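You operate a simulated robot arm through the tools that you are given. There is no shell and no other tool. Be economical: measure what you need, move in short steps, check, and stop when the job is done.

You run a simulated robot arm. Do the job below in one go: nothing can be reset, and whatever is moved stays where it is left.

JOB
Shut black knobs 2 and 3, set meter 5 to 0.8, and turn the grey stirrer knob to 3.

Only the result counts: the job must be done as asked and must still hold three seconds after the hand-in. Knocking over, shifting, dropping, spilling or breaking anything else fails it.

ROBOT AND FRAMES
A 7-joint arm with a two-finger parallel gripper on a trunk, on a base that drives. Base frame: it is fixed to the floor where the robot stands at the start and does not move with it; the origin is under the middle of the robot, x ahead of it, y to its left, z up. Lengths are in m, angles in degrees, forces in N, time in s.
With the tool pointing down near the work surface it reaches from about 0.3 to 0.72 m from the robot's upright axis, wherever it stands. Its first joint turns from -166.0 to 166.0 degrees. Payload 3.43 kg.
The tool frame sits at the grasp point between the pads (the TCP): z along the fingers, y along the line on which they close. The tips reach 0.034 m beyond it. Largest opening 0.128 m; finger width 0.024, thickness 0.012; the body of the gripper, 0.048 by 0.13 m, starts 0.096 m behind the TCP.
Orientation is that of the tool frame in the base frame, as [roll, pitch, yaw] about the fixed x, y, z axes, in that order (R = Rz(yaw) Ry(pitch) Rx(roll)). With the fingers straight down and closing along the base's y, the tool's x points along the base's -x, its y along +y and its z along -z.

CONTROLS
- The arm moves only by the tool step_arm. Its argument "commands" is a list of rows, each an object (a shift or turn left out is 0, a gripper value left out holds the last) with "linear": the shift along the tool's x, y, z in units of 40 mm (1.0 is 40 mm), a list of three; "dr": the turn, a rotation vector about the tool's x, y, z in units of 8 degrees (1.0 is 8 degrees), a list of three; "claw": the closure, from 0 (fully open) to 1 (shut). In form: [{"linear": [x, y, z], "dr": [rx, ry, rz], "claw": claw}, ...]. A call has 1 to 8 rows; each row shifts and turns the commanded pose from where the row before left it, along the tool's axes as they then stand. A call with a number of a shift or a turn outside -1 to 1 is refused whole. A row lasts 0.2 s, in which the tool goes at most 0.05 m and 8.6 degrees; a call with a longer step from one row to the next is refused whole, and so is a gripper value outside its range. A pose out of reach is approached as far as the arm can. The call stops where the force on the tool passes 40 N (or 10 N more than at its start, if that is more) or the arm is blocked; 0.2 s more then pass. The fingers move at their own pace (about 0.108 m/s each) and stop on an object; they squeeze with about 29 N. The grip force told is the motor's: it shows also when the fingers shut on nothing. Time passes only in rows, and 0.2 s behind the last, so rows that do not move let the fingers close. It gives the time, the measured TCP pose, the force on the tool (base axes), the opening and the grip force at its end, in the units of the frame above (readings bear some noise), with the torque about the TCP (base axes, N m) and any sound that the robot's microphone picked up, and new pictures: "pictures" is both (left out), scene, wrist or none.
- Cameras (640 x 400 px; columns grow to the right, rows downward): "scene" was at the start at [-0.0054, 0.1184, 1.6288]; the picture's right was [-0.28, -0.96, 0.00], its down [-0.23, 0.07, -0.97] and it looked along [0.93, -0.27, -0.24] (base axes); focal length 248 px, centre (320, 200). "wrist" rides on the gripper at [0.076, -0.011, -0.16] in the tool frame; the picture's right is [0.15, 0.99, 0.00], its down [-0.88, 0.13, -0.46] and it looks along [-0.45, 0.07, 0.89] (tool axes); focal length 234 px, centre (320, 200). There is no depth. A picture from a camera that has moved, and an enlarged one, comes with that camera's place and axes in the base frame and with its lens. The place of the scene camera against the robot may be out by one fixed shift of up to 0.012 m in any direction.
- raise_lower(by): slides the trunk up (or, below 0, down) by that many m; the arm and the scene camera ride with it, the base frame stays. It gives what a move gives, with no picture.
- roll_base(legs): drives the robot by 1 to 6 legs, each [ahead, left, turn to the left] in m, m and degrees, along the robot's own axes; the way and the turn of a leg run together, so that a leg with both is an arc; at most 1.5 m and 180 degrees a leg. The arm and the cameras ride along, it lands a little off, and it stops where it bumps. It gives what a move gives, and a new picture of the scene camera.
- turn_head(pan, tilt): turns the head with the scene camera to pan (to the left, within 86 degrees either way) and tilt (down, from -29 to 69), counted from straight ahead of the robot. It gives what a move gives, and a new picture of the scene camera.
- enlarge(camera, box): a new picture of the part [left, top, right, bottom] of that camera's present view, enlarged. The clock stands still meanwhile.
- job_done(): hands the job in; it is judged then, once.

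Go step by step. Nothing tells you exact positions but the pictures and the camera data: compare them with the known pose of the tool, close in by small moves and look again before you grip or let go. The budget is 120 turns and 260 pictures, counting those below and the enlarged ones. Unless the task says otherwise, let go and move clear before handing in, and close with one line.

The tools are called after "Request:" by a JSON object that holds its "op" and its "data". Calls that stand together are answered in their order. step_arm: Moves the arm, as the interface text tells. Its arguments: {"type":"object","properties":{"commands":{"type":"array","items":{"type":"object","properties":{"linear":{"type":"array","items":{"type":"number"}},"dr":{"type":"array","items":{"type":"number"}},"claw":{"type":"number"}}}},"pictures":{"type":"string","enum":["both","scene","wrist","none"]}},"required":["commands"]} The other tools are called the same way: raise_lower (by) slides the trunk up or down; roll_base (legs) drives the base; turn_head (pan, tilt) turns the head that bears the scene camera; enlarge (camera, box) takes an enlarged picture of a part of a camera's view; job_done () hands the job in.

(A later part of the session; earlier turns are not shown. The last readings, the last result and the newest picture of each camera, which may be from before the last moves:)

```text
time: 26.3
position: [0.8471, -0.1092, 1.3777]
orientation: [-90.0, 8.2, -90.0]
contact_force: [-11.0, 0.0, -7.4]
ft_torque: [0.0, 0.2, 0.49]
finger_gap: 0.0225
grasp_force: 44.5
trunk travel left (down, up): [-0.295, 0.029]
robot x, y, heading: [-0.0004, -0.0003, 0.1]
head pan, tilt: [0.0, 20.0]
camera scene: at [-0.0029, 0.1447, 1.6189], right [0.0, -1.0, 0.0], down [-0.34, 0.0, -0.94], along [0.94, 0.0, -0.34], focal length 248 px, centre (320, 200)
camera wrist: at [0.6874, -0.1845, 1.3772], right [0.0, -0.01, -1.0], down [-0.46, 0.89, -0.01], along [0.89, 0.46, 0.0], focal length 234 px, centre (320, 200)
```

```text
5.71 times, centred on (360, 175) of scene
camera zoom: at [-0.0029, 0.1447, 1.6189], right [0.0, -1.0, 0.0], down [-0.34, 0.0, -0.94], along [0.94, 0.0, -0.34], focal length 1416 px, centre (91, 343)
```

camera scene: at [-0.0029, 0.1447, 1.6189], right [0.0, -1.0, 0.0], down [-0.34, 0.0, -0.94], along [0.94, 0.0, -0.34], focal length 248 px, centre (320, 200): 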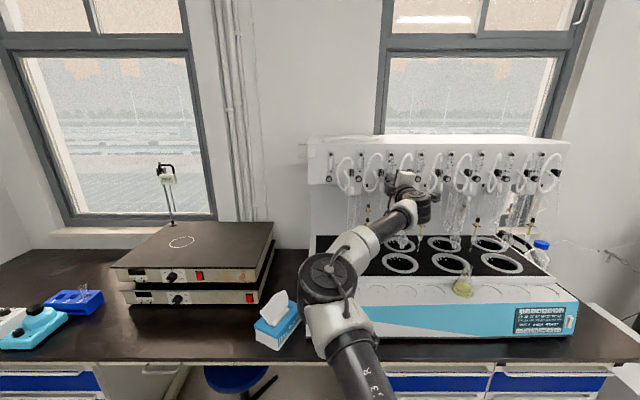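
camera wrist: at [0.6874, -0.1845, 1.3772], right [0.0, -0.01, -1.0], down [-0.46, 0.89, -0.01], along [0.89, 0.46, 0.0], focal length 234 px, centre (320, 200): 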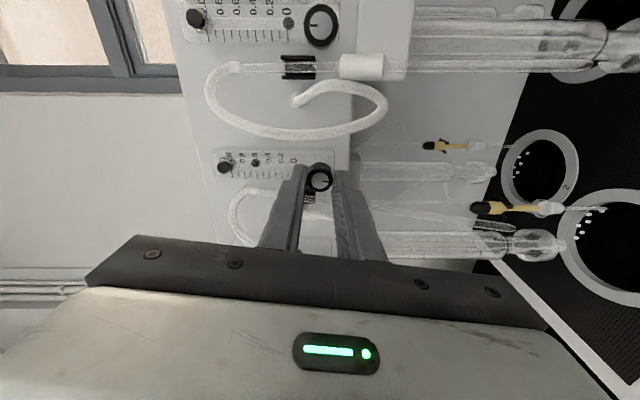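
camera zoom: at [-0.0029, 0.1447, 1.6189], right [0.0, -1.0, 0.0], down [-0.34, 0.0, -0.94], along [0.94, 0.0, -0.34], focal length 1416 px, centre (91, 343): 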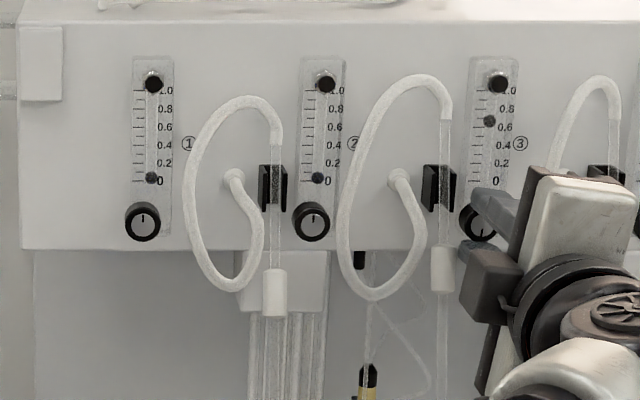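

Knob 3 turns and its neighbour tube stayed put. Continuing with retracting strokes of ~18°.

Request:
{"op": "step_arm", "data": {"commands": [{"claw": 0.76}, {"linear": [0, 0.02, -0.5], "dr": [0, 0, -1]}, {"dr": [0, 0, -1]}, {"linear": [0, 0, 0.5], "dr": [0, 0, -0.15]}, {"claw": 1}, {"dr": [0, 0, 1]}, {"dr": [0, 0, 1]}, {"dr": [0, 0, 0.25]}], "pictures": "none"}}

Request:
{"op": "step_arm", "data": {"commands": [{"claw": 0.76}, {"linear": [0, 0, -0.5], "dr": [0, 0, -1]}, {"dr": [0, 0, -1]}, {"linear": [0, 0, 0.5], "dr": [0, 0, -0.25]}, {"claw": 1}, {"dr": [0, 0, 1]}, {"dr": [0, 0, 1]}, {"dr": [0, 0, 0.25]}], "pictures": "both"}}

Request:
{"op": "enlarge", "data": {"camera": "wrist", "box": [240, 90, 400, 230]}}

Request:
{"op": "enlarge", "data": {"camera": "scene", "box": [310, 140, 410, 210]}}

```text
time: 28.1
position: [0.8476, -0.1084, 1.3763]
orientation: [-90.0, 8.9, -90.1]
contact_force: [-6.9, 0.3, -2.9]
ft_torque: [0.0, 0.29, 0.26]
finger_gap: 0.0227
grasp_force: 45.0
trunk travel left (down, up): [-0.295, 0.029]
robot x, y, heading: [0.0019, 0.0, -0.1]
head pan, tilt: [0.0, 20.0]
```

```text
time: 29.9
position: [0.8501, -0.108, 1.3775]
orientation: [-89.9, 8.9, -90.0]
contact_force: [-3.6, -0.2, 0.8]
ft_torque: [-0.01, 0.16, 0.19]
finger_gap: 0.0222
grasp_force: 45.4
trunk travel left (down, up): [-0.295, 0.029]
robot x, y, heading: [0.0004, -0.0017, -0.0]
head pan, tilt: [0.0, 20.0]
camera scene: at [-0.0024, 0.1448, 1.619], right [0.0, -1.0, 0.0], down [-0.34, 0.0, -0.94], along [0.94, 0.0, -0.34], focal length 248 px, centre (320, 200)
camera wrist: at [0.6881, -0.1842, 1.3759], right [0.0, 0.01, -1.0], down [-0.46, 0.89, 0.01], along [0.89, 0.46, 0.0], focal length 234 px, centre (320, 200)
```

scene: 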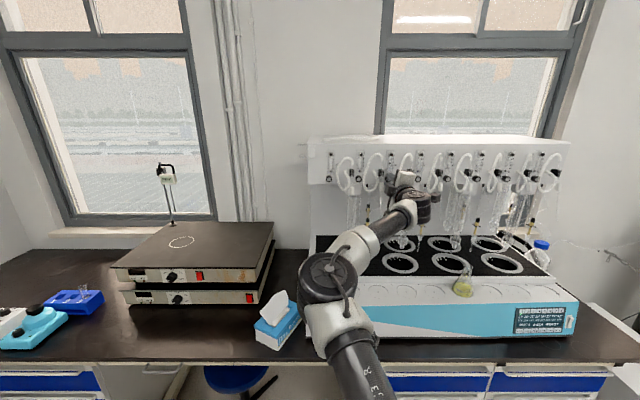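
wrist: 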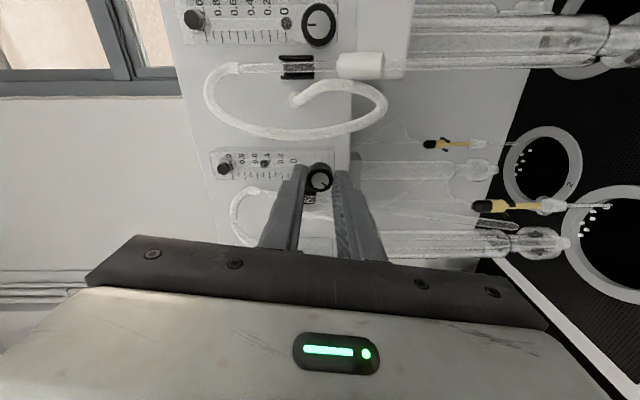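

```text
2.86 times, centred on (320, 160) of wrist
camera zoom: at [0.6881, -0.1842, 1.3759], right [0.0, 0.01, -1.0], down [-0.46, 0.89, 0.01], along [0.89, 0.46, 0.0], focal length 669 px, centre (320, 314)
```

zoom: 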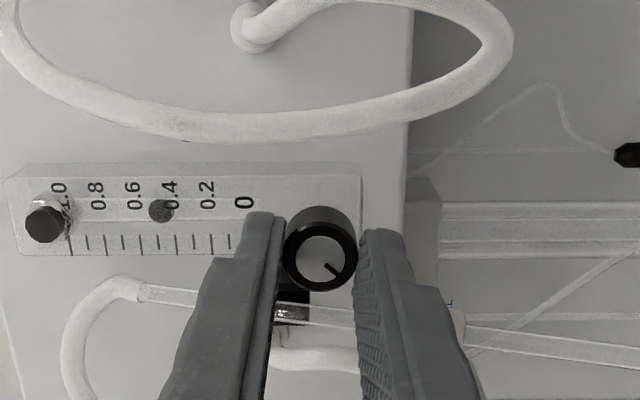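

```text
5.71 times, centred on (360, 175) of scene
camera zoom: at [-0.0024, 0.1448, 1.619], right [0.0, -1.0, 0.0], down [-0.34, 0.0, -0.94], along [0.94, 0.0, -0.34], focal length 1416 px, centre (91, 343)
```

zoom: 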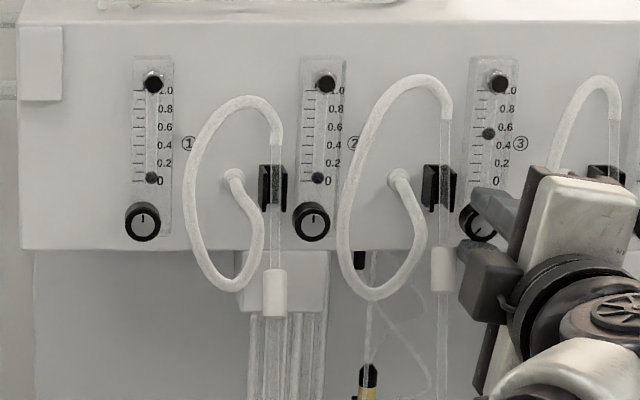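

The tube is still in place and the float has fallen to ~0.47. More strokes.

Request:
{"op": "step_arm", "data": {"commands": [{"claw": 0.76}, {"linear": [0, 0, -0.5], "dr": [0, 0, -1]}, {"dr": [0, 0, -1]}, {"linear": [0, 0, 0.5], "dr": [0, 0, -0.25]}, {"claw": 1}, {"dr": [0, 0, 1]}, {"dr": [0, 0, 1]}, {"dr": [0, 0, 0.25]}], "pictures": "none"}}

Request:
{"op": "step_arm", "data": {"commands": [{"claw": 0.76}, {"linear": [0, 0, -0.5], "dr": [0, 0, -1]}, {"dr": [0, 0, -1]}, {"linear": [0, 0, 0.5], "dr": [0, 0, -0.25]}, {"claw": 1}, {"dr": [0, 0, 1]}, {"dr": [0, 0, 1]}, {"dr": [0, 0, 0.25]}], "pictures": "none"}}

Request:
{"op": "step_arm", "data": {"commands": [{"claw": 0.76}, {"linear": [0, 0, -0.5], "dr": [0, 0, -1]}, {"dr": [0, 0, -1]}, {"linear": [0, 0, 0.5], "dr": [0, 0, -0.25]}, {"claw": 1}, {"dr": [0, 0, 1]}, {"dr": [0, 0, 1]}, {"dr": [0, 0, 0.25]}], "pictures": "none"}}

Request:
{"op": "step_arm", "data": {"commands": [{"claw": 0.76}, {"linear": [0, 0, -0.5], "dr": [0, 0, -1]}, {"dr": [0, 0, -1]}, {"linear": [0, 0, 0.5], "dr": [0, 0, -0.25]}, {"claw": 1}, {"dr": [0, 0, 1]}, {"dr": [0, 0, 1]}, {"dr": [0, 0, 0.25]}], "pictures": "wrist"}}

Request:
{"op": "enlarge", "data": {"camera": "wrist", "box": [240, 90, 400, 230]}}

Request:
{"op": "enlarge", "data": {"camera": "scene", "box": [310, 140, 410, 210]}}

```text
time: 31.7
position: [0.8484, -0.1093, 1.3781]
orientation: [-89.9, 8.9, -90.0]
contact_force: [-3.8, 0.5, 0.7]
ft_torque: [0.0, 0.05, 0.02]
finger_gap: 0.0224
grasp_force: 45.0
trunk travel left (down, up): [-0.295, 0.029]
robot x, y, heading: [-0.0022, 0.001, 0.3]
head pan, tilt: [0.0, 20.0]
```

```text
time: 33.5
position: [0.8474, -0.1083, 1.3764]
orientation: [-89.9, 8.9, -89.9]
contact_force: [-4.6, 0.1, 1.7]
ft_torque: [0.02, 0.15, 0.1]
finger_gap: 0.0224
grasp_force: 44.5
trunk travel left (down, up): [-0.295, 0.029]
robot x, y, heading: [0.0022, -0.001, 0.3]
head pan, tilt: [0.0, 20.0]
```

```text
time: 35.3
position: [0.8485, -0.1089, 1.3765]
orientation: [-89.9, 8.9, -90.0]
contact_force: [-2.6, 0.2, 2.9]
ft_torque: [-0.01, 0.12, 0.08]
finger_gap: 0.0228
grasp_force: 44.7
trunk travel left (down, up): [-0.295, 0.029]
robot x, y, heading: [-0.0001, 0.0007, -0.1]
head pan, tilt: [0.0, 20.0]
```

```text
time: 37.1
position: [0.8477, -0.1094, 1.3773]
orientation: [-90.0, 8.9, -90.0]
contact_force: [-2.8, 0.5, 3.8]
ft_torque: [-0.01, 0.0, -0.13]
finger_gap: 0.0222
grasp_force: 45.0
trunk travel left (down, up): [-0.295, 0.029]
robot x, y, heading: [-0.0009, -0.0042, 0.1]
head pan, tilt: [0.0, 20.0]
camera wrist: at [0.6879, -0.1842, 1.3758], right [0.0, 0.01, -1.0], down [-0.46, 0.89, 0.01], along [0.89, 0.46, 0.0], focal length 234 px, centre (320, 200)
```

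wrist: 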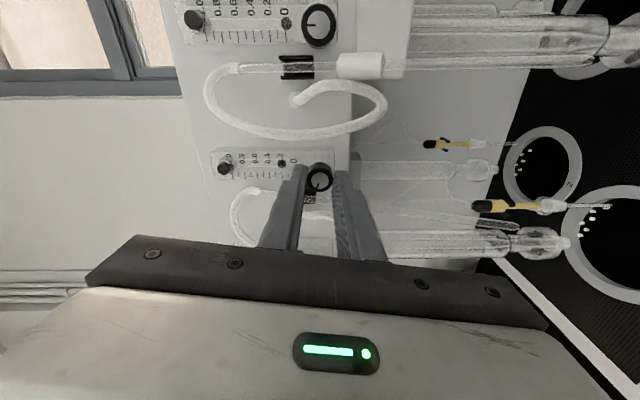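

```text
2.86 times, centred on (320, 160) of wrist
camera zoom: at [0.6879, -0.1842, 1.3758], right [0.0, 0.01, -1.0], down [-0.46, 0.89, 0.01], along [0.89, 0.46, 0.0], focal length 669 px, centre (320, 314)
```

zoom: 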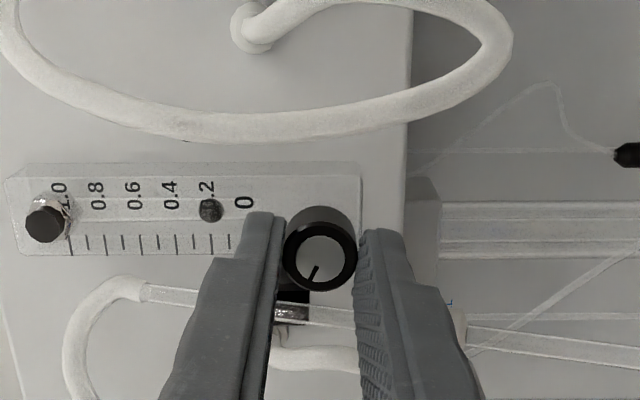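

```text
5.71 times, centred on (360, 175) of scene
camera zoom: at [-0.0027, 0.1448, 1.619], right [0.0, -1.0, 0.0], down [-0.34, 0.0, -0.94], along [0.94, 0.0, -0.34], focal length 1416 px, centre (91, 343)
```

zoom: 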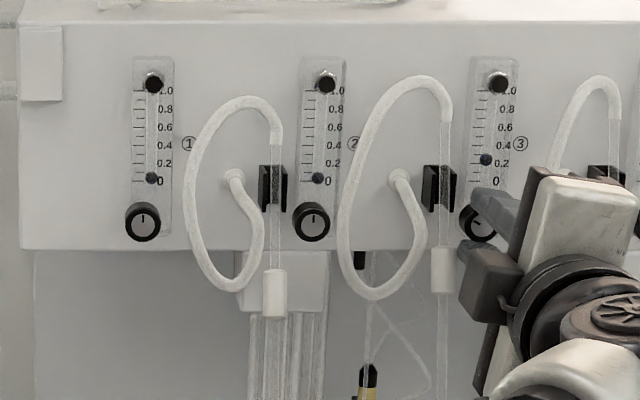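

Knob 3 is down to 0.2 with the tube undisturbed. Four more strokes.

Request:
{"op": "step_arm", "data": {"commands": [{"claw": 0.76}, {"linear": [0, 0, -0.5], "dr": [0, 0, -1]}, {"dr": [0, 0, -1]}, {"linear": [0, 0, 0.5], "dr": [0, 0, -0.25]}, {"claw": 1}, {"dr": [0, 0, 1]}, {"dr": [0, 0, 1]}, {"dr": [0, 0, 0.25]}], "pictures": "none"}}

Request:
{"op": "step_arm", "data": {"commands": [{"claw": 0.76}, {"linear": [0, 0, -0.5], "dr": [0, 0, -1]}, {"dr": [0, 0, -1]}, {"linear": [0, 0, 0.5], "dr": [0, 0, -0.25]}, {"claw": 1}, {"dr": [0, 0, 1]}, {"dr": [0, 0, 1]}, {"dr": [0, 0, 0.25]}], "pictures": "none"}}

Request:
{"op": "step_arm", "data": {"commands": [{"claw": 0.76}, {"linear": [0, 0, -0.5], "dr": [0, 0, -1]}, {"dr": [0, 0, -1]}, {"linear": [0, 0, 0.5], "dr": [0, 0, -0.25]}, {"claw": 1}, {"dr": [0, 0, 1]}, {"dr": [0, 0, 1]}, {"dr": [0, 0, 0.25]}], "pictures": "none"}}

Request:
{"op": "step_arm", "data": {"commands": [{"claw": 0.76}, {"linear": [0, 0, -0.5], "dr": [0, 0, -1]}, {"dr": [0, 0, -1]}, {"linear": [0, 0, 0.5], "dr": [0, 0, -0.25]}, {"claw": 1}, {"dr": [0, 0, 1]}, {"dr": [0, 0, 1]}, {"dr": [0, 0, 0.25]}], "pictures": "wrist"}}

Request:
{"op": "enlarge", "data": {"camera": "wrist", "box": [240, 90, 400, 230]}}

Request:
{"op": "enlarge", "data": {"camera": "scene", "box": [310, 140, 410, 210]}}

```text
time: 38.9
position: [0.8484, -0.1081, 1.3778]
orientation: [-89.9, 8.8, -90.0]
contact_force: [-8.6, 0.2, -0.9]
ft_torque: [-0.02, 0.13, 0.17]
finger_gap: 0.0222
grasp_force: 44.8
trunk travel left (down, up): [-0.295, 0.029]
robot x, y, heading: [0.0003, -0.0029, 0.1]
head pan, tilt: [0.0, 20.0]
```

```text
time: 40.7
position: [0.8471, -0.1083, 1.3772]
orientation: [-90.0, 8.9, -90.0]
contact_force: [-5.0, -0.1, -0.3]
ft_torque: [-0.02, 0.2, 0.16]
finger_gap: 0.0224
grasp_force: 44.9
trunk travel left (down, up): [-0.295, 0.029]
robot x, y, heading: [0.0002, -0.0016, 0.0]
head pan, tilt: [0.0, 20.0]
```

```text
time: 42.5
position: [0.847, -0.1081, 1.3763]
orientation: [-89.8, 8.7, -90.0]
contact_force: [-8.2, 2.5, 0.4]
ft_torque: [0.0, 0.21, -0.27]
finger_gap: 0.0228
grasp_force: 45.1
trunk travel left (down, up): [-0.295, 0.029]
robot x, y, heading: [-0.0, 0.001, -0.1]
head pan, tilt: [0.0, 20.0]
```

```text
time: 44.3
position: [0.8466, -0.109, 1.3769]
orientation: [-89.9, 8.8, -90.1]
contact_force: [-4.3, 0.8, 1.3]
ft_torque: [-0.52, 0.11, 0.07]
finger_gap: 0.0226
grasp_force: 45.3
trunk travel left (down, up): [-0.295, 0.029]
robot x, y, heading: [0.0017, -0.0019, 0.1]
head pan, tilt: [0.0, 20.0]
camera wrist: at [0.6877, -0.1843, 1.376], right [0.0, 0.01, -1.0], down [-0.46, 0.89, 0.01], along [0.89, 0.46, 0.0], focal length 234 px, centre (320, 200)
```

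wrist: 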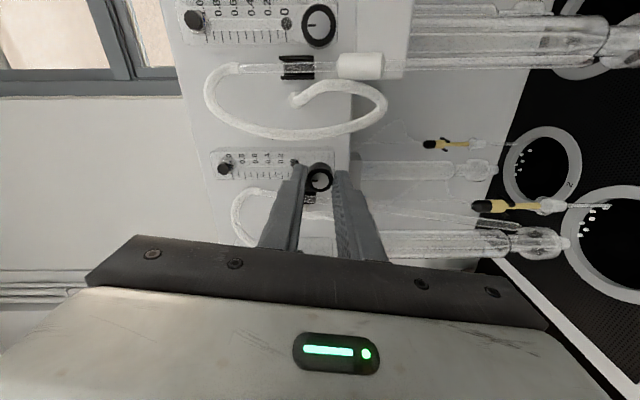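

```text
2.86 times, centred on (320, 160) of wrist
camera zoom: at [0.6877, -0.1843, 1.376], right [0.0, 0.01, -1.0], down [-0.46, 0.89, 0.01], along [0.89, 0.46, 0.0], focal length 669 px, centre (320, 314)
```

zoom: 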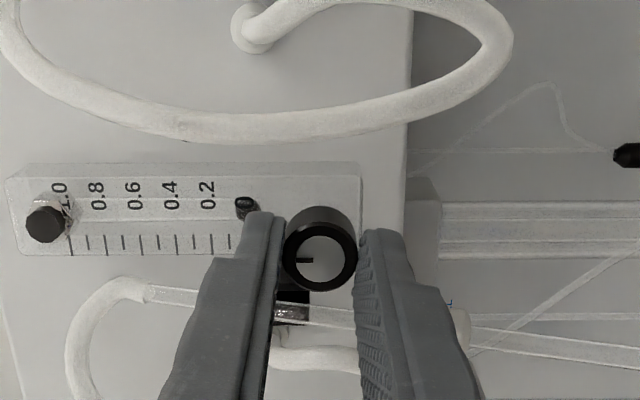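

```text
5.71 times, centred on (360, 175) of scene
camera zoom: at [-0.0029, 0.1448, 1.619], right [0.0, -1.0, 0.0], down [-0.34, 0.0, -0.94], along [0.94, 0.0, -0.34], focal length 1416 px, centre (91, 343)
```

zoom: 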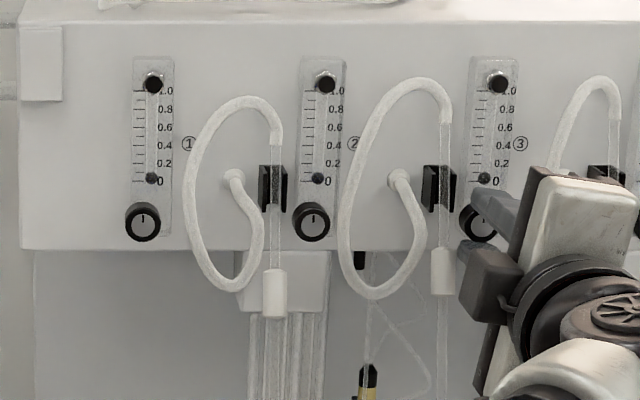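

Knob 3 is shut (stop torque, float at 0). Moving to knob 5.

Request:
{"op": "step_arm", "data": {"commands": [{"claw": 0.7}, {"linear": [0, 0, -0.6]}, {"linear": [0, 0, -0.6], "dr": [0, 0, -0.56]}, {"dr": [0, 0, -0.565]}, {"linear": [0.9, 0, 0]}, {"linear": [0.9, 0, 0]}, {"linear": [0.9, 0, 0]}], "pictures": "none"}}

Request:
{"op": "step_arm", "data": {"commands": [{"linear": [0.9, 0, 0]}, {"linear": [0.9, 0, 0]}, {"linear": [0.925, 0, 0]}, {}], "pictures": "both"}}

Request:
{"op": "enlarge", "data": {"camera": "wrist", "box": [240, 60, 400, 200]}}

Request:
{"op": "enlarge", "data": {"camera": "scene", "box": [360, 140, 500, 210]}}

```text
time: 45.9
position: [0.8007, -0.216, 1.3773]
orientation: [-90.0, -0.3, -90.0]
contact_force: [-0.2, 0.3, -0.6]
ft_torque: [0.02, -0.04, 0.0]
finger_gap: 0.0383
grasp_force: 0.1
trunk travel left (down, up): [-0.295, 0.029]
robot x, y, heading: [0.003, 0.001, 0.2]
head pan, tilt: [0.0, 20.0]
```

```text
time: 46.9
position: [0.7996, -0.3255, 1.3769]
orientation: [-90.0, -0.1, -90.1]
contact_force: [0.1, 0.0, 0.1]
ft_torque: [0.01, -0.03, 0.02]
finger_gap: 0.0384
grasp_force: 0.0
trunk travel left (down, up): [-0.295, 0.029]
robot x, y, heading: [0.0015, 0.0006, -0.3]
head pan, tilt: [0.0, 20.0]
camera scene: at [-0.0019, 0.1445, 1.619], right [0.0, -1.0, 0.0], down [-0.34, 0.0, -0.94], along [0.94, 0.0, -0.34], focal length 248 px, centre (320, 200)
camera wrist: at [0.6401, -0.4006, 1.3876], right [0.0, -0.15, -0.99], down [-0.46, 0.88, -0.13], along [0.89, 0.45, -0.07], focal length 234 px, centre (320, 200)
```

scene: 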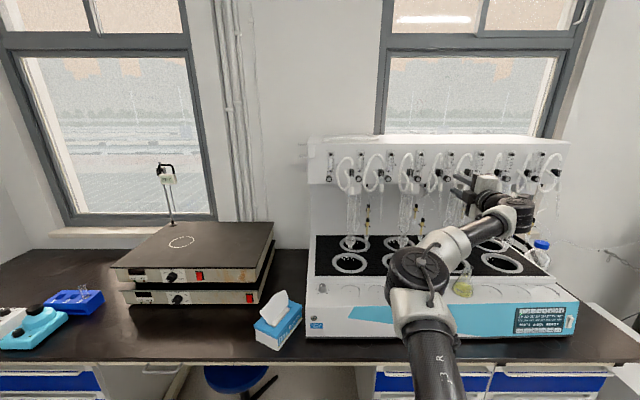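
wrist: 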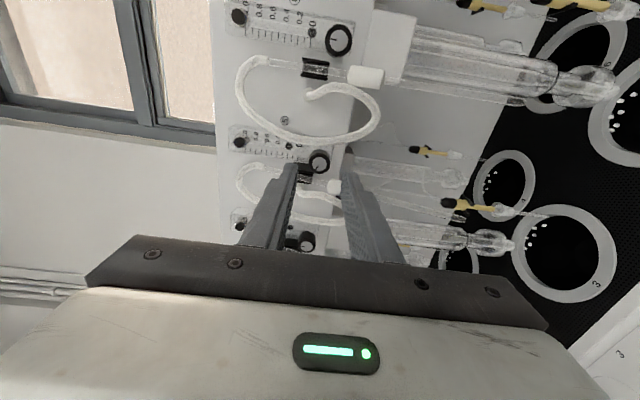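

```text
2.86 times, centred on (320, 130) of wrist
camera zoom: at [0.6401, -0.4006, 1.3876], right [0.0, -0.15, -0.99], down [-0.46, 0.88, -0.13], along [0.89, 0.45, -0.07], focal length 669 px, centre (320, 400)
```

zoom: 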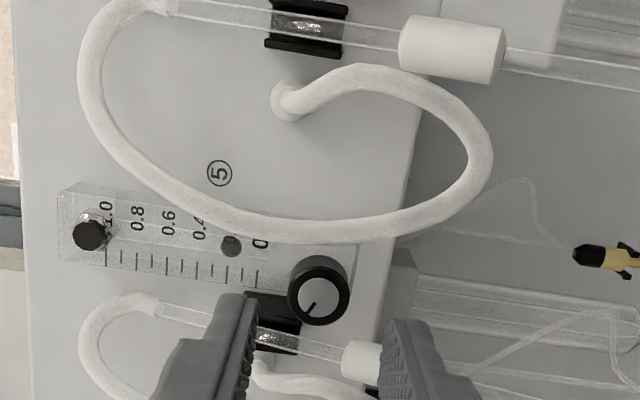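

```text
4.57 times, centred on (430, 175) of scene
camera zoom: at [-0.0019, 0.1445, 1.619], right [0.0, -1.0, 0.0], down [-0.34, 0.0, -0.94], along [0.94, 0.0, -0.34], focal length 1132 px, centre (-183, 314)
```

zoom: 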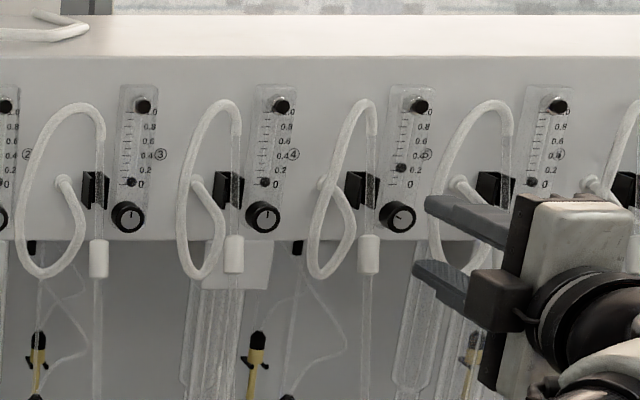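

Knob 5 is at y ≈ −0.326, float 0.2. Now counter-clockwise strokes, starting with the tool rolled +9°.

Request:
{"op": "step_arm", "data": {"commands": [{"linear": [0.04, 0, 0], "dr": [0, 0, 1], "claw": 0.76}, {"linear": [0, 0, 0.6], "dr": [0, 0, 0.2]}, {"linear": [0, 0, 0.52]}, {"claw": 1}, {"dr": [0, 0, -1]}, {"dr": [0, 0, -1]}, {"dr": [0, 0, -0.2]}], "pictures": "both"}}

Request:
{"op": "enlarge", "data": {"camera": "wrist", "box": [240, 90, 400, 230]}}

Request:
{"op": "enlarge", "data": {"camera": "scene", "box": [360, 140, 500, 210]}}

```text
time: 48.4
position: [0.8447, -0.3262, 1.3778]
orientation: [-91.1, -6.5, -89.9]
contact_force: [-15.1, 4.7, -2.2]
ft_torque: [0.0, -0.27, 0.51]
finger_gap: 0.0222
grasp_force: 44.9
out of reach, approached as far as the arm can: row 6, 7
trunk travel left (down, up): [-0.295, 0.029]
robot x, y, heading: [-0.0021, -0.0021, 0.0]
head pan, tilt: [0.0, 20.0]
stopped in row 7: the force on the tool passed its limit at 54 N (the readings are from after the stop); the commanded pose is now the measured one
camera scene: at [-0.0044, 0.1456, 1.6191], right [0.0, -1.0, 0.0], down [-0.34, 0.0, -0.94], along [0.94, 0.0, -0.34], focal length 248 px, centre (320, 200)
camera wrist: at [0.6862, -0.4006, 1.4004], right [-0.02, -0.26, -0.97], down [-0.46, 0.86, -0.22], along [0.89, 0.44, -0.13], focal length 234 px, centre (320, 200)
```

scene: 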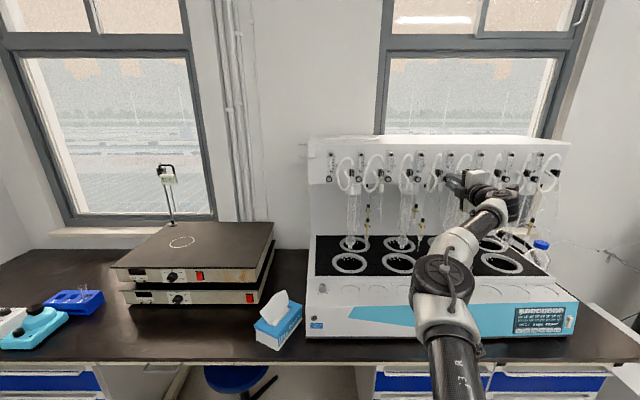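
wrist: 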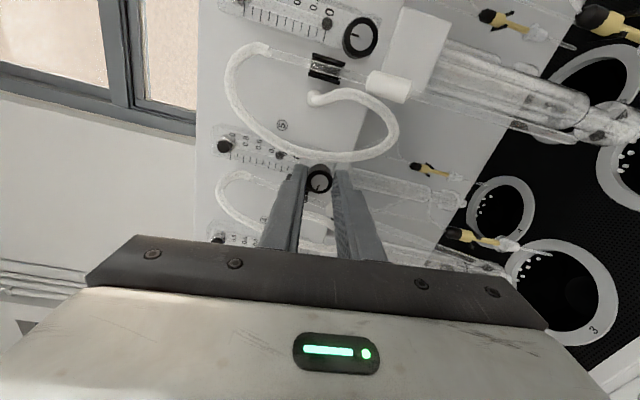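

```text
2.86 times, centred on (320, 160) of wrist
camera zoom: at [0.6862, -0.4006, 1.4004], right [-0.02, -0.26, -0.97], down [-0.46, 0.86, -0.22], along [0.89, 0.44, -0.13], focal length 669 px, centre (320, 314)
```

zoom: 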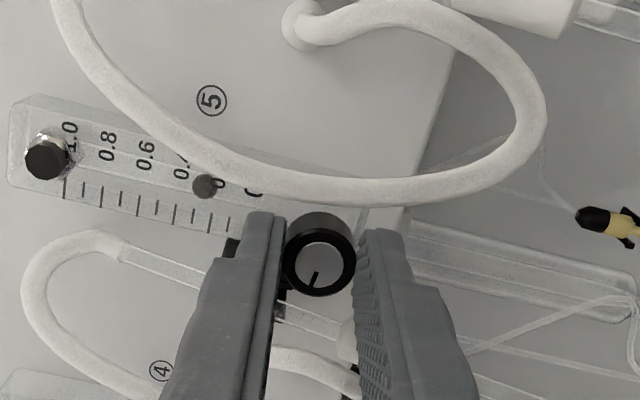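

```text
4.57 times, centred on (430, 175) of scene
camera zoom: at [-0.0044, 0.1456, 1.6191], right [0.0, -1.0, 0.0], down [-0.34, 0.0, -0.94], along [0.94, 0.0, -0.34], focal length 1132 px, centre (-183, 314)
```

zoom: 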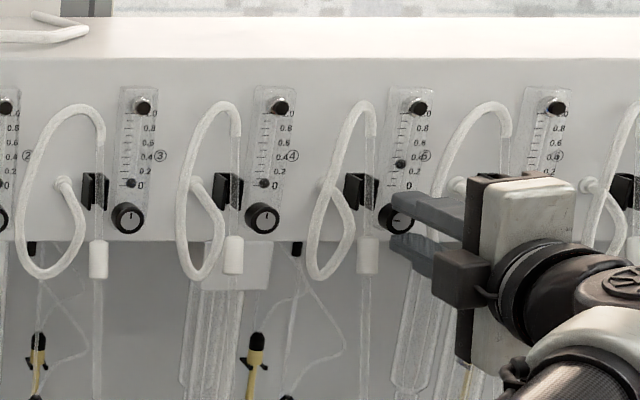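

Knob 5 is at the limit of reach, but it turned a little. I'll release, retract and shift the base 0.2 m right.

Request:
{"op": "step_arm", "data": {"commands": [{"claw": 0.7}, {"linear": [0, 0, -0.8]}, {"linear": [0, 0, -0.8]}, {"linear": [0, 0, -0.8]}], "pictures": "none"}}

Request:
{"op": "roll_base", "data": {"legs": [[0, -0.2, 0]]}}

```text
time: 49.4
position: [0.7554, -0.3261, 1.396]
orientation: [-91.6, -6.2, -89.9]
contact_force: [0.6, -0.3, -0.5]
ft_torque: [0.04, -0.04, -0.02]
finger_gap: 0.0385
grasp_force: 0.1
out of reach, approached as far as the arm can: row 3, 4
trunk travel left (down, up): [-0.295, 0.029]
robot x, y, heading: [0.001, -0.0021, -0.1]
head pan, tilt: [0.0, 20.0]
```

```text
time: 51.9
position: [0.7551, -0.5267, 1.3967]
orientation: [-91.7, -6.2, -90.0]
contact_force: [-0.7, -0.3, 0.6]
ft_torque: [-0.01, -0.02, 0.02]
finger_gap: 0.0382
grasp_force: 0.0
trunk travel left (down, up): [-0.295, 0.029]
robot x, y, heading: [0.0015, -0.1965, -0.2]
head pan, tilt: [0.0, 20.0]
camera scene: at [-0.0022, -0.0546, 1.619], right [0.0, -1.0, 0.0], down [-0.34, 0.0, -0.94], along [0.94, 0.0, -0.34], focal length 248 px, centre (320, 200)
```

scene: 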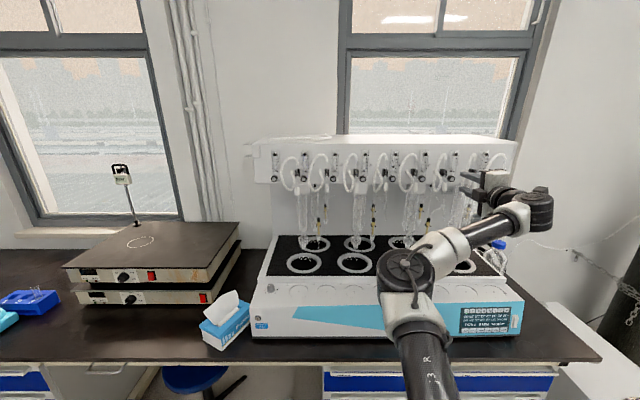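

Request:
{"op": "step_arm", "data": {"commands": [{"dr": [0, 0, 0.775]}, {"dr": [0.21, 0, 0]}, {"linear": [-0.83, 0.082, 0.1]}, {"linear": [-0.83, 0.082, 0.1]}, {"linear": [-0.83, 0.082, 0.1]}, {"linear": [-0.83, 0.082, 0.1]}, {"linear": [-0.83, 0.082, 0.1]}, {"linear": [-0.83, 0.082, 0.1]}], "pictures": "both"}}

Request:
{"op": "enlarge", "data": {"camera": "wrist", "box": [240, 60, 400, 200]}}

Request:
{"op": "enlarge", "data": {"camera": "scene", "box": [340, 140, 480, 210]}}

```text
time: 53.7
position: [0.7801, -0.3271, 1.375]
orientation: [-89.9, 0.0, -90.1]
contact_force: [0.7, -0.1, -0.5]
ft_torque: [0.0, -0.01, 0.0]
finger_gap: 0.0383
grasp_force: 0.0
trunk travel left (down, up): [-0.295, 0.029]
robot x, y, heading: [-0.0021, -0.1989, -0.1]
head pan, tilt: [0.0, 20.0]
camera scene: at [-0.0023, -0.0543, 1.619], right [0.0, -1.0, 0.0], down [-0.34, 0.0, -0.94], along [0.94, 0.0, -0.34], focal length 248 px, centre (320, 200)
camera wrist: at [0.6199, -0.4008, 1.3864], right [0.0, -0.15, -0.99], down [-0.45, 0.88, -0.13], along [0.89, 0.45, -0.07], focal length 234 px, centre (320, 200)
```

scene: 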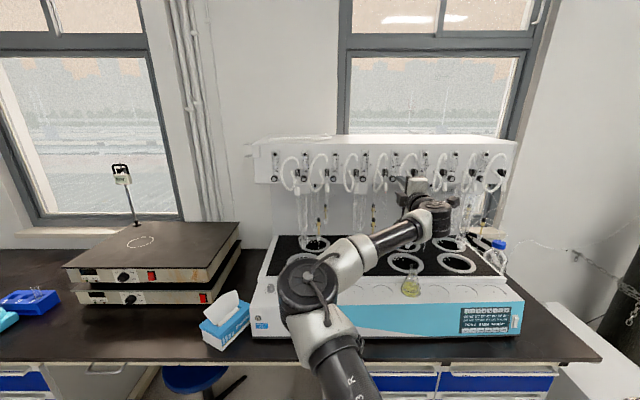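
wrist: 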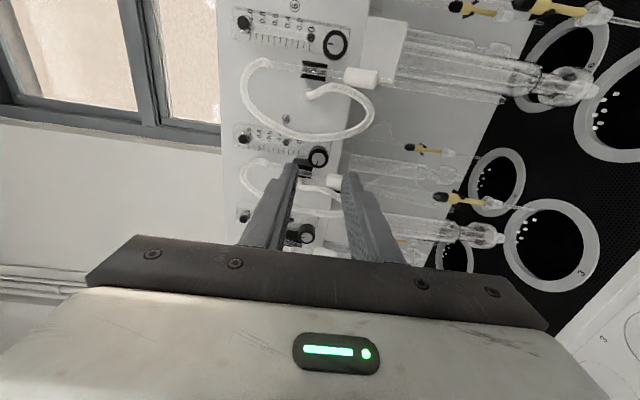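

```text
2.86 times, centred on (320, 130) of wrist
camera zoom: at [0.6199, -0.4008, 1.3864], right [0.0, -0.15, -0.99], down [-0.45, 0.88, -0.13], along [0.89, 0.45, -0.07], focal length 669 px, centre (320, 400)
```

zoom: 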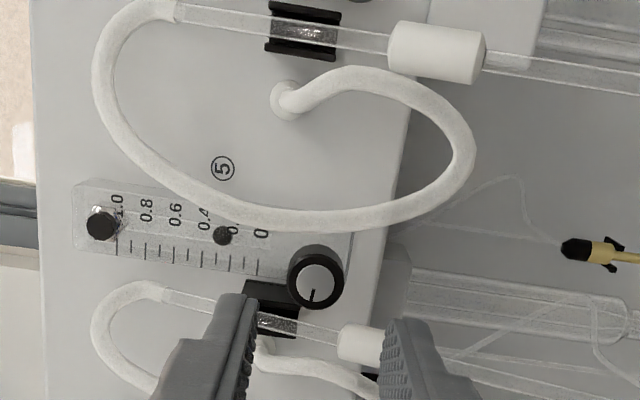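

```text
4.57 times, centred on (410, 175) of scene
camera zoom: at [-0.0023, -0.0543, 1.619], right [0.0, -1.0, 0.0], down [-0.34, 0.0, -0.94], along [0.94, 0.0, -0.34], focal length 1132 px, centre (-91, 314)
```

zoom: 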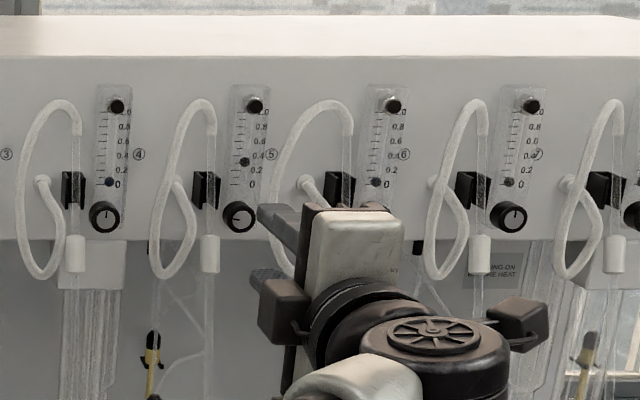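

Better reach now. Meter 5 reads ~0.3. Grip and turn counter-clockwise again.

Request:
{"op": "step_arm", "data": {"commands": [{"linear": [-0.01, -0.03, 0.6], "dr": [0, 0, 1], "claw": 0.76}, {"linear": [0, 0, 0.6], "dr": [0, 0, 0.2]}, {"linear": [0, 0, 0.52]}, {"claw": 1}, {"dr": [0, 0, -1]}, {"dr": [0, 0, -1]}, {"dr": [0, 0, -0.2]}], "pictures": "both"}}

Request:
{"op": "enlarge", "data": {"camera": "wrist", "box": [240, 90, 400, 230]}}

Request:
{"op": "enlarge", "data": {"camera": "scene", "box": [340, 140, 480, 210]}}

```text
time: 55.3
position: [0.8481, -0.326, 1.3774]
orientation: [-89.9, -8.1, -90.2]
contact_force: [-4.2, 1.9, -4.9]
ft_torque: [-0.02, -0.06, -0.09]
finger_gap: 0.0226
grasp_force: 44.7
trunk travel left (down, up): [-0.295, 0.029]
robot x, y, heading: [-0.0019, -0.2012, 0.0]
head pan, tilt: [0.0, 20.0]
camera scene: at [-0.0023, -0.0543, 1.6189], right [0.0, -1.0, 0.0], down [-0.34, 0.0, -0.94], along [0.94, 0.0, -0.34], focal length 248 px, centre (320, 200)
camera wrist: at [0.6888, -0.3983, 1.3988], right [0.0, -0.28, -0.96], down [-0.45, 0.85, -0.25], along [0.89, 0.43, -0.13], focal length 234 px, centre (320, 200)
```

scene: 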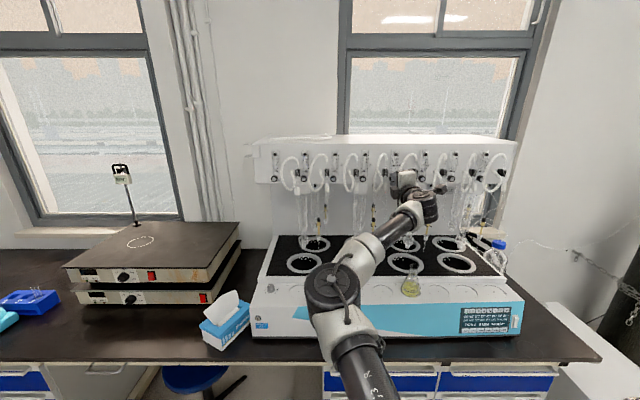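
wrist: 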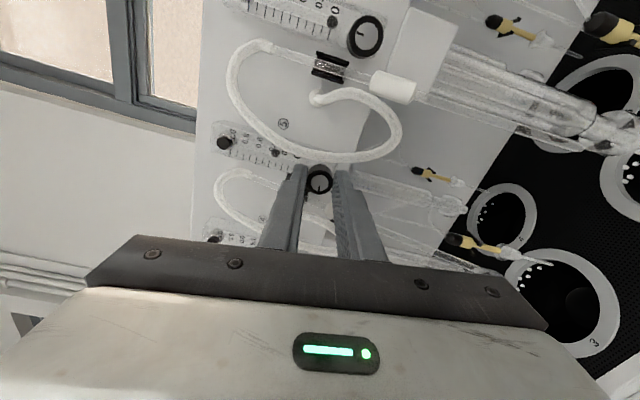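

```text
2.86 times, centred on (320, 160) of wrist
camera zoom: at [0.6888, -0.3983, 1.3988], right [0.0, -0.28, -0.96], down [-0.45, 0.85, -0.25], along [0.89, 0.43, -0.13], focal length 669 px, centre (320, 314)
```

zoom: 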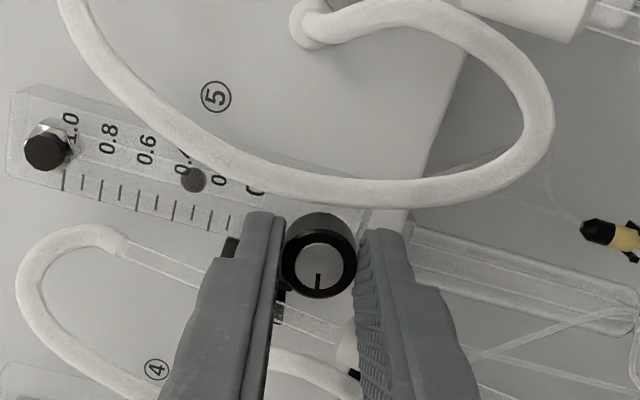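

```text
4.57 times, centred on (410, 175) of scene
camera zoom: at [-0.0023, -0.0543, 1.6189], right [0.0, -1.0, 0.0], down [-0.34, 0.0, -0.94], along [0.94, 0.0, -0.34], focal length 1132 px, centre (-91, 314)
```

zoom: 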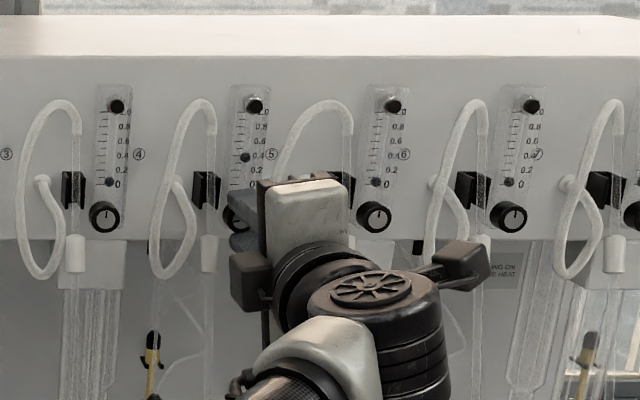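

Works; float rising with the tubes unmoved. Continuing counter-clockwise strokes.

Request:
{"op": "step_arm", "data": {"commands": [{"claw": 0.76}, {"linear": [0, 0.012, -0.5], "dr": [0, 0, 1]}, {"dr": [0, 0, 1]}, {"linear": [0, 0, 0.5], "dr": [0, 0, 0.25]}, {"claw": 1}, {"dr": [0, 0, -1]}, {"dr": [0, 0, -1]}, {"dr": [0, 0, -0.25]}], "pictures": "none"}}

Request:
{"op": "step_arm", "data": {"commands": [{"claw": 0.76}, {"linear": [0, 0, -0.5], "dr": [0, 0, 1]}, {"dr": [0, 0, 1]}, {"linear": [0, 0, 0.5], "dr": [0, 0, 0.25]}, {"claw": 1}, {"dr": [0, 0, -1]}, {"dr": [0, 0, -1]}, {"dr": [0, 0, -0.25]}], "pictures": "none"}}

Request:
{"op": "step_arm", "data": {"commands": [{"claw": 0.76}, {"linear": [0, 0, -0.5], "dr": [0, 0, 1]}, {"dr": [0, 0, 1]}, {"linear": [0, 0, 0.5], "dr": [0, 0, 0.25]}, {"claw": 1}, {"dr": [0, 0, -1]}, {"dr": [0, 0, -1]}, {"dr": [0, 0, -0.25]}], "pictures": "wrist"}}

Request:
{"op": "enlarge", "data": {"camera": "wrist", "box": [240, 90, 400, 230]}}

Request:
{"op": "enlarge", "data": {"camera": "scene", "box": [370, 145, 430, 205]}}

```text
time: 57.1
position: [0.8488, -0.3266, 1.377]
orientation: [-90.0, -8.1, -90.2]
contact_force: [-1.5, -0.9, -1.2]
ft_torque: [0.0, 0.28, 0.31]
finger_gap: 0.0227
grasp_force: 45.0
trunk travel left (down, up): [-0.295, 0.029]
robot x, y, heading: [0.0004, -0.1994, -0.2]
head pan, tilt: [0.0, 20.0]
```

```text
time: 58.9
position: [0.8479, -0.3272, 1.3767]
orientation: [-90.0, -8.1, -90.2]
contact_force: [-6.8, 0.3, -2.4]
ft_torque: [0.01, 0.1, 0.82]
finger_gap: 0.0221
grasp_force: 45.2
trunk travel left (down, up): [-0.295, 0.029]
robot x, y, heading: [-0.0013, -0.1982, -0.3]
head pan, tilt: [0.0, 20.0]
```

```text
time: 60.7
position: [0.8492, -0.3266, 1.3766]
orientation: [-90.0, -8.1, -90.2]
contact_force: [-2.7, -0.9, -0.1]
ft_torque: [0.01, 0.28, 0.47]
finger_gap: 0.0222
grasp_force: 45.0
trunk travel left (down, up): [-0.295, 0.029]
robot x, y, heading: [-0.0028, -0.2016, 0.1]
head pan, tilt: [0.0, 20.0]
camera wrist: at [0.6883, -0.399, 1.3987], right [0.0, -0.28, -0.96], down [-0.45, 0.86, -0.25], along [0.89, 0.43, -0.13], focal length 234 px, centre (320, 200)
```

wrist: 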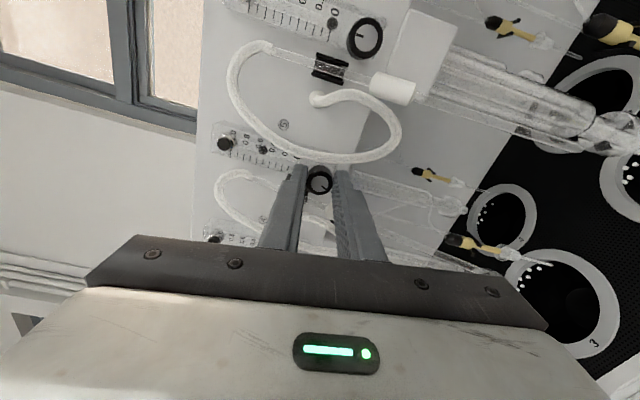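

```text
2.86 times, centred on (320, 160) of wrist
camera zoom: at [0.6883, -0.399, 1.3987], right [0.0, -0.28, -0.96], down [-0.45, 0.86, -0.25], along [0.89, 0.43, -0.13], focal length 669 px, centre (320, 314)
```

zoom: 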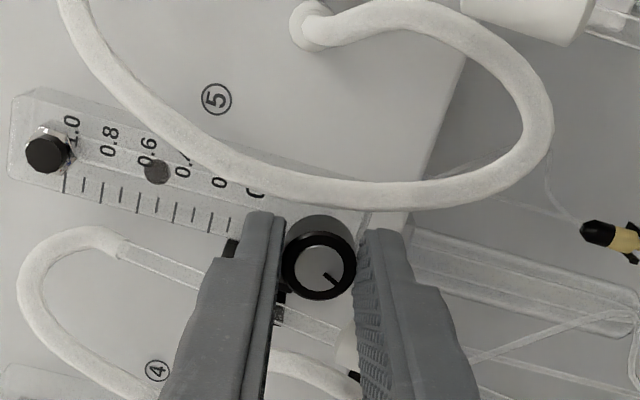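

```text
6.67 times, centred on (400, 175) of scene
camera zoom: at [-0.0025, -0.0546, 1.619], right [0.0, -1.0, 0.0], down [-0.34, 0.0, -0.94], along [0.94, 0.0, -0.34], focal length 1652 px, centre (-213, 367)
```

zoom: 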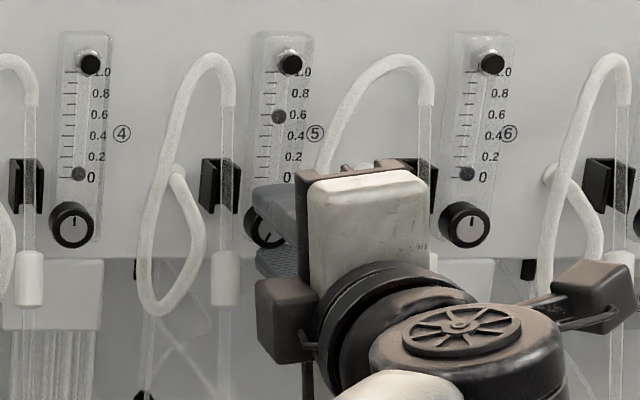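

Meter 5 reads ~0.58. Three more strokes should give about 0.78; then I'll fine-tune.

Request:
{"op": "step_arm", "data": {"commands": [{"claw": 0.76}, {"linear": [0, 0, -0.5], "dr": [0, 0, 1]}, {"dr": [0, 0, 1]}, {"linear": [0, 0, 0.5], "dr": [0, 0, 0.25]}, {"claw": 1}, {"dr": [0, 0, -1]}, {"dr": [0, 0, -1]}, {"dr": [0, 0, -0.25]}], "pictures": "none"}}

Request:
{"op": "step_arm", "data": {"commands": [{"claw": 0.76}, {"linear": [0, 0, -0.5], "dr": [0, 0, 1]}, {"dr": [0, 0, 1]}, {"linear": [0, 0, 0.5], "dr": [0, 0, 0.25]}, {"claw": 1}, {"dr": [0, 0, -1]}, {"dr": [0, 0, -1]}, {"dr": [0, 0, -0.25]}], "pictures": "none"}}

Request:
{"op": "step_arm", "data": {"commands": [{"claw": 0.76}, {"linear": [0, 0, -0.5], "dr": [0, 0, 1]}, {"dr": [0, 0, 1]}, {"linear": [0, 0, 0.5], "dr": [0, 0, 0.25]}, {"claw": 1}, {"dr": [0, 0, -1]}, {"dr": [0, 0, -1]}, {"dr": [0, 0, -0.25]}], "pictures": "wrist"}}

Request:
{"op": "enlarge", "data": {"camera": "wrist", "box": [200, 120, 340, 200]}}

Request:
{"op": "enlarge", "data": {"camera": "scene", "box": [380, 145, 420, 185]}}

```text
time: 62.5
position: [0.8473, -0.327, 1.3778]
orientation: [-90.0, -8.1, -90.2]
contact_force: [-2.3, -1.0, -3.1]
ft_torque: [0.0, 0.35, 0.48]
finger_gap: 0.0226
grasp_force: 45.1
trunk travel left (down, up): [-0.295, 0.029]
robot x, y, heading: [-0.002, -0.1972, -0.2]
head pan, tilt: [0.0, 20.0]
```

```text
time: 64.3
position: [0.8484, -0.3278, 1.3782]
orientation: [-90.0, -8.0, -90.2]
contact_force: [-4.3, 0.0, -2.3]
ft_torque: [-0.02, 0.14, 0.49]
finger_gap: 0.0223
grasp_force: 45.2
trunk travel left (down, up): [-0.295, 0.029]
robot x, y, heading: [-0.0014, -0.1978, -0.0]
head pan, tilt: [0.0, 20.0]
```

```text
time: 66.1
position: [0.8479, -0.326, 1.3772]
orientation: [-90.0, -8.1, -90.2]
contact_force: [0.8, -0.3, -1.1]
ft_torque: [-0.01, 0.31, 0.26]
finger_gap: 0.0227
grasp_force: 44.9
trunk travel left (down, up): [-0.295, 0.029]
robot x, y, heading: [0.0019, -0.1995, -0.1]
head pan, tilt: [0.0, 20.0]
camera wrist: at [0.689, -0.3982, 1.3987], right [0.0, -0.28, -0.96], down [-0.45, 0.85, -0.25], along [0.89, 0.43, -0.13], focal length 234 px, centre (320, 200)
```

wrist: 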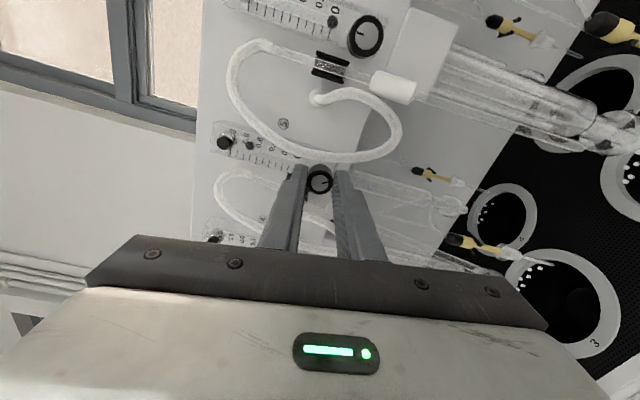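

```text
4.57 times, centred on (270, 160) of wrist
camera zoom: at [0.689, -0.3982, 1.3987], right [0.0, -0.28, -0.96], down [-0.45, 0.85, -0.25], along [0.89, 0.43, -0.13], focal length 1070 px, centre (549, 383)
```

zoom: 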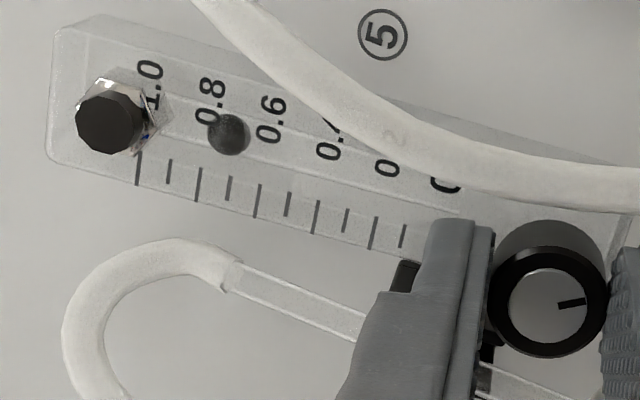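

```text
10.00 times, centred on (400, 165) of scene
camera zoom: at [-0.0019, -0.0545, 1.619], right [0.0, -1.0, 0.0], down [-0.34, 0.0, -0.94], along [0.94, 0.0, -0.34], focal length 2477 px, centre (-480, 550)
```

zoom: 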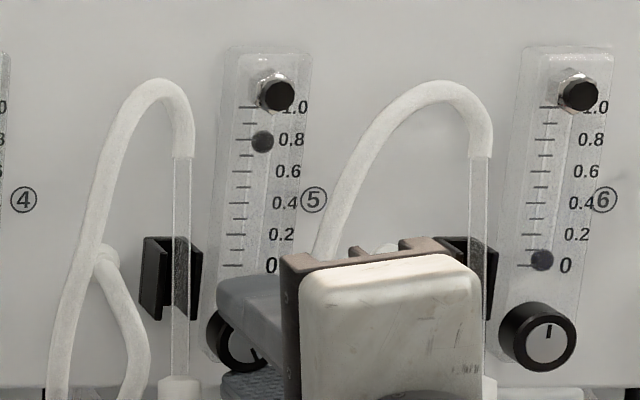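

Meter 5 is at about 0.75–0.77 allowing for parallax (closed meters read +0.035 in this view). A further ~11° is needed.

Request:
{"op": "step_arm", "data": {"commands": [{"claw": 0.76}, {"linear": [0, 0, -0.5], "dr": [0, 0, 1]}, {"dr": [0, 0, 0.4]}, {"linear": [0, 0, 0.5]}, {"claw": 1}, {"dr": [0, 0, -0.7]}, {"dr": [0, 0, -0.7]}, {}], "pictures": "none"}}

Request:
{"op": "step_arm", "data": {"commands": [{"claw": 0.7}, {"linear": [0, 0, -0.8]}, {"linear": [0, 0, -0.8], "dr": [0, 0, 1]}, {"linear": [0.5, 0, -0.5]}, {"linear": [0.8, 0, 0]}, {"linear": [0.8, 0, 0]}], "pictures": "both"}}

Request:
{"op": "enlarge", "data": {"camera": "scene", "box": [380, 145, 420, 185]}}

Request:
{"op": "enlarge", "data": {"camera": "scene", "box": [250, 140, 390, 210]}}

```text
time: 67.9
position: [0.8482, -0.3257, 1.3777]
orientation: [-90.0, -8.1, -90.2]
contact_force: [-7.7, 1.5, -4.3]
ft_torque: [-0.02, 0.17, 0.16]
finger_gap: 0.0225
grasp_force: 44.8
trunk travel left (down, up): [-0.295, 0.029]
robot x, y, heading: [0.0022, -0.1998, -0.1]
head pan, tilt: [0.0, 20.0]
```

```text
time: 69.3
position: [0.7642, -0.4105, 1.3777]
orientation: [-90.0, 0.0, -90.2]
contact_force: [0.7, -0.3, -0.2]
ft_torque: [0.0, 0.01, -0.01]
finger_gap: 0.0381
grasp_force: 0.0
trunk travel left (down, up): [-0.295, 0.029]
robot x, y, heading: [-0.0009, -0.1966, -0.1]
head pan, tilt: [0.0, 20.0]
camera scene: at [-0.0022, -0.0548, 1.619], right [0.0, -1.0, 0.0], down [-0.34, 0.0, -0.94], along [0.94, 0.0, -0.34], focal length 248 px, centre (320, 200)
camera wrist: at [0.6046, -0.4852, 1.3884], right [0.0, -0.15, -0.99], down [-0.45, 0.88, -0.13], along [0.89, 0.45, -0.07], focal length 234 px, centre (320, 200)
```

scene: 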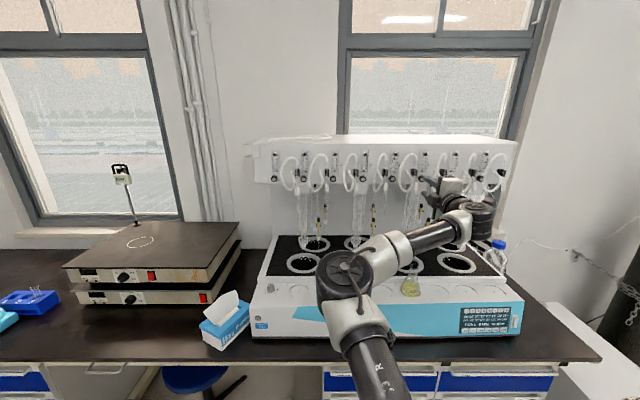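
wrist: 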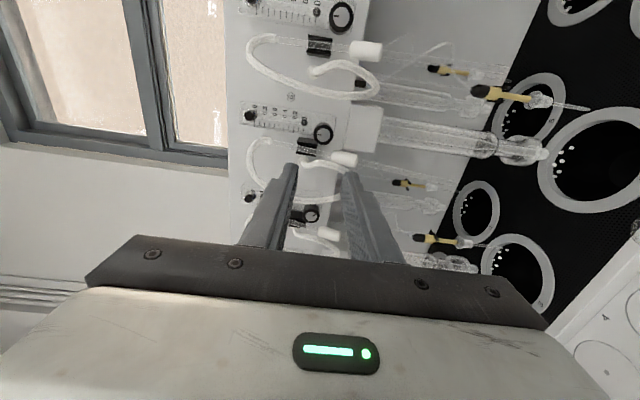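

```text
10.00 times, centred on (400, 165) of scene
camera zoom: at [-0.0022, -0.0548, 1.619], right [0.0, -1.0, 0.0], down [-0.34, 0.0, -0.94], along [0.94, 0.0, -0.34], focal length 2477 px, centre (-480, 550)
```

zoom: 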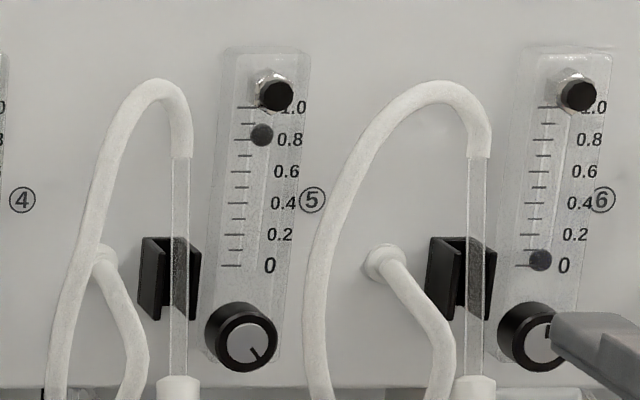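

```text
4.57 times, centred on (320, 175) of scene
camera zoom: at [-0.0022, -0.0548, 1.619], right [0.0, -1.0, 0.0], down [-0.34, 0.0, -0.94], along [0.94, 0.0, -0.34], focal length 1132 px, centre (320, 314)
```

zoom: 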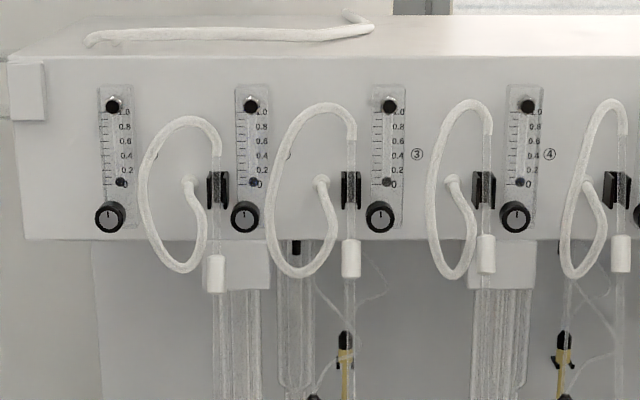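

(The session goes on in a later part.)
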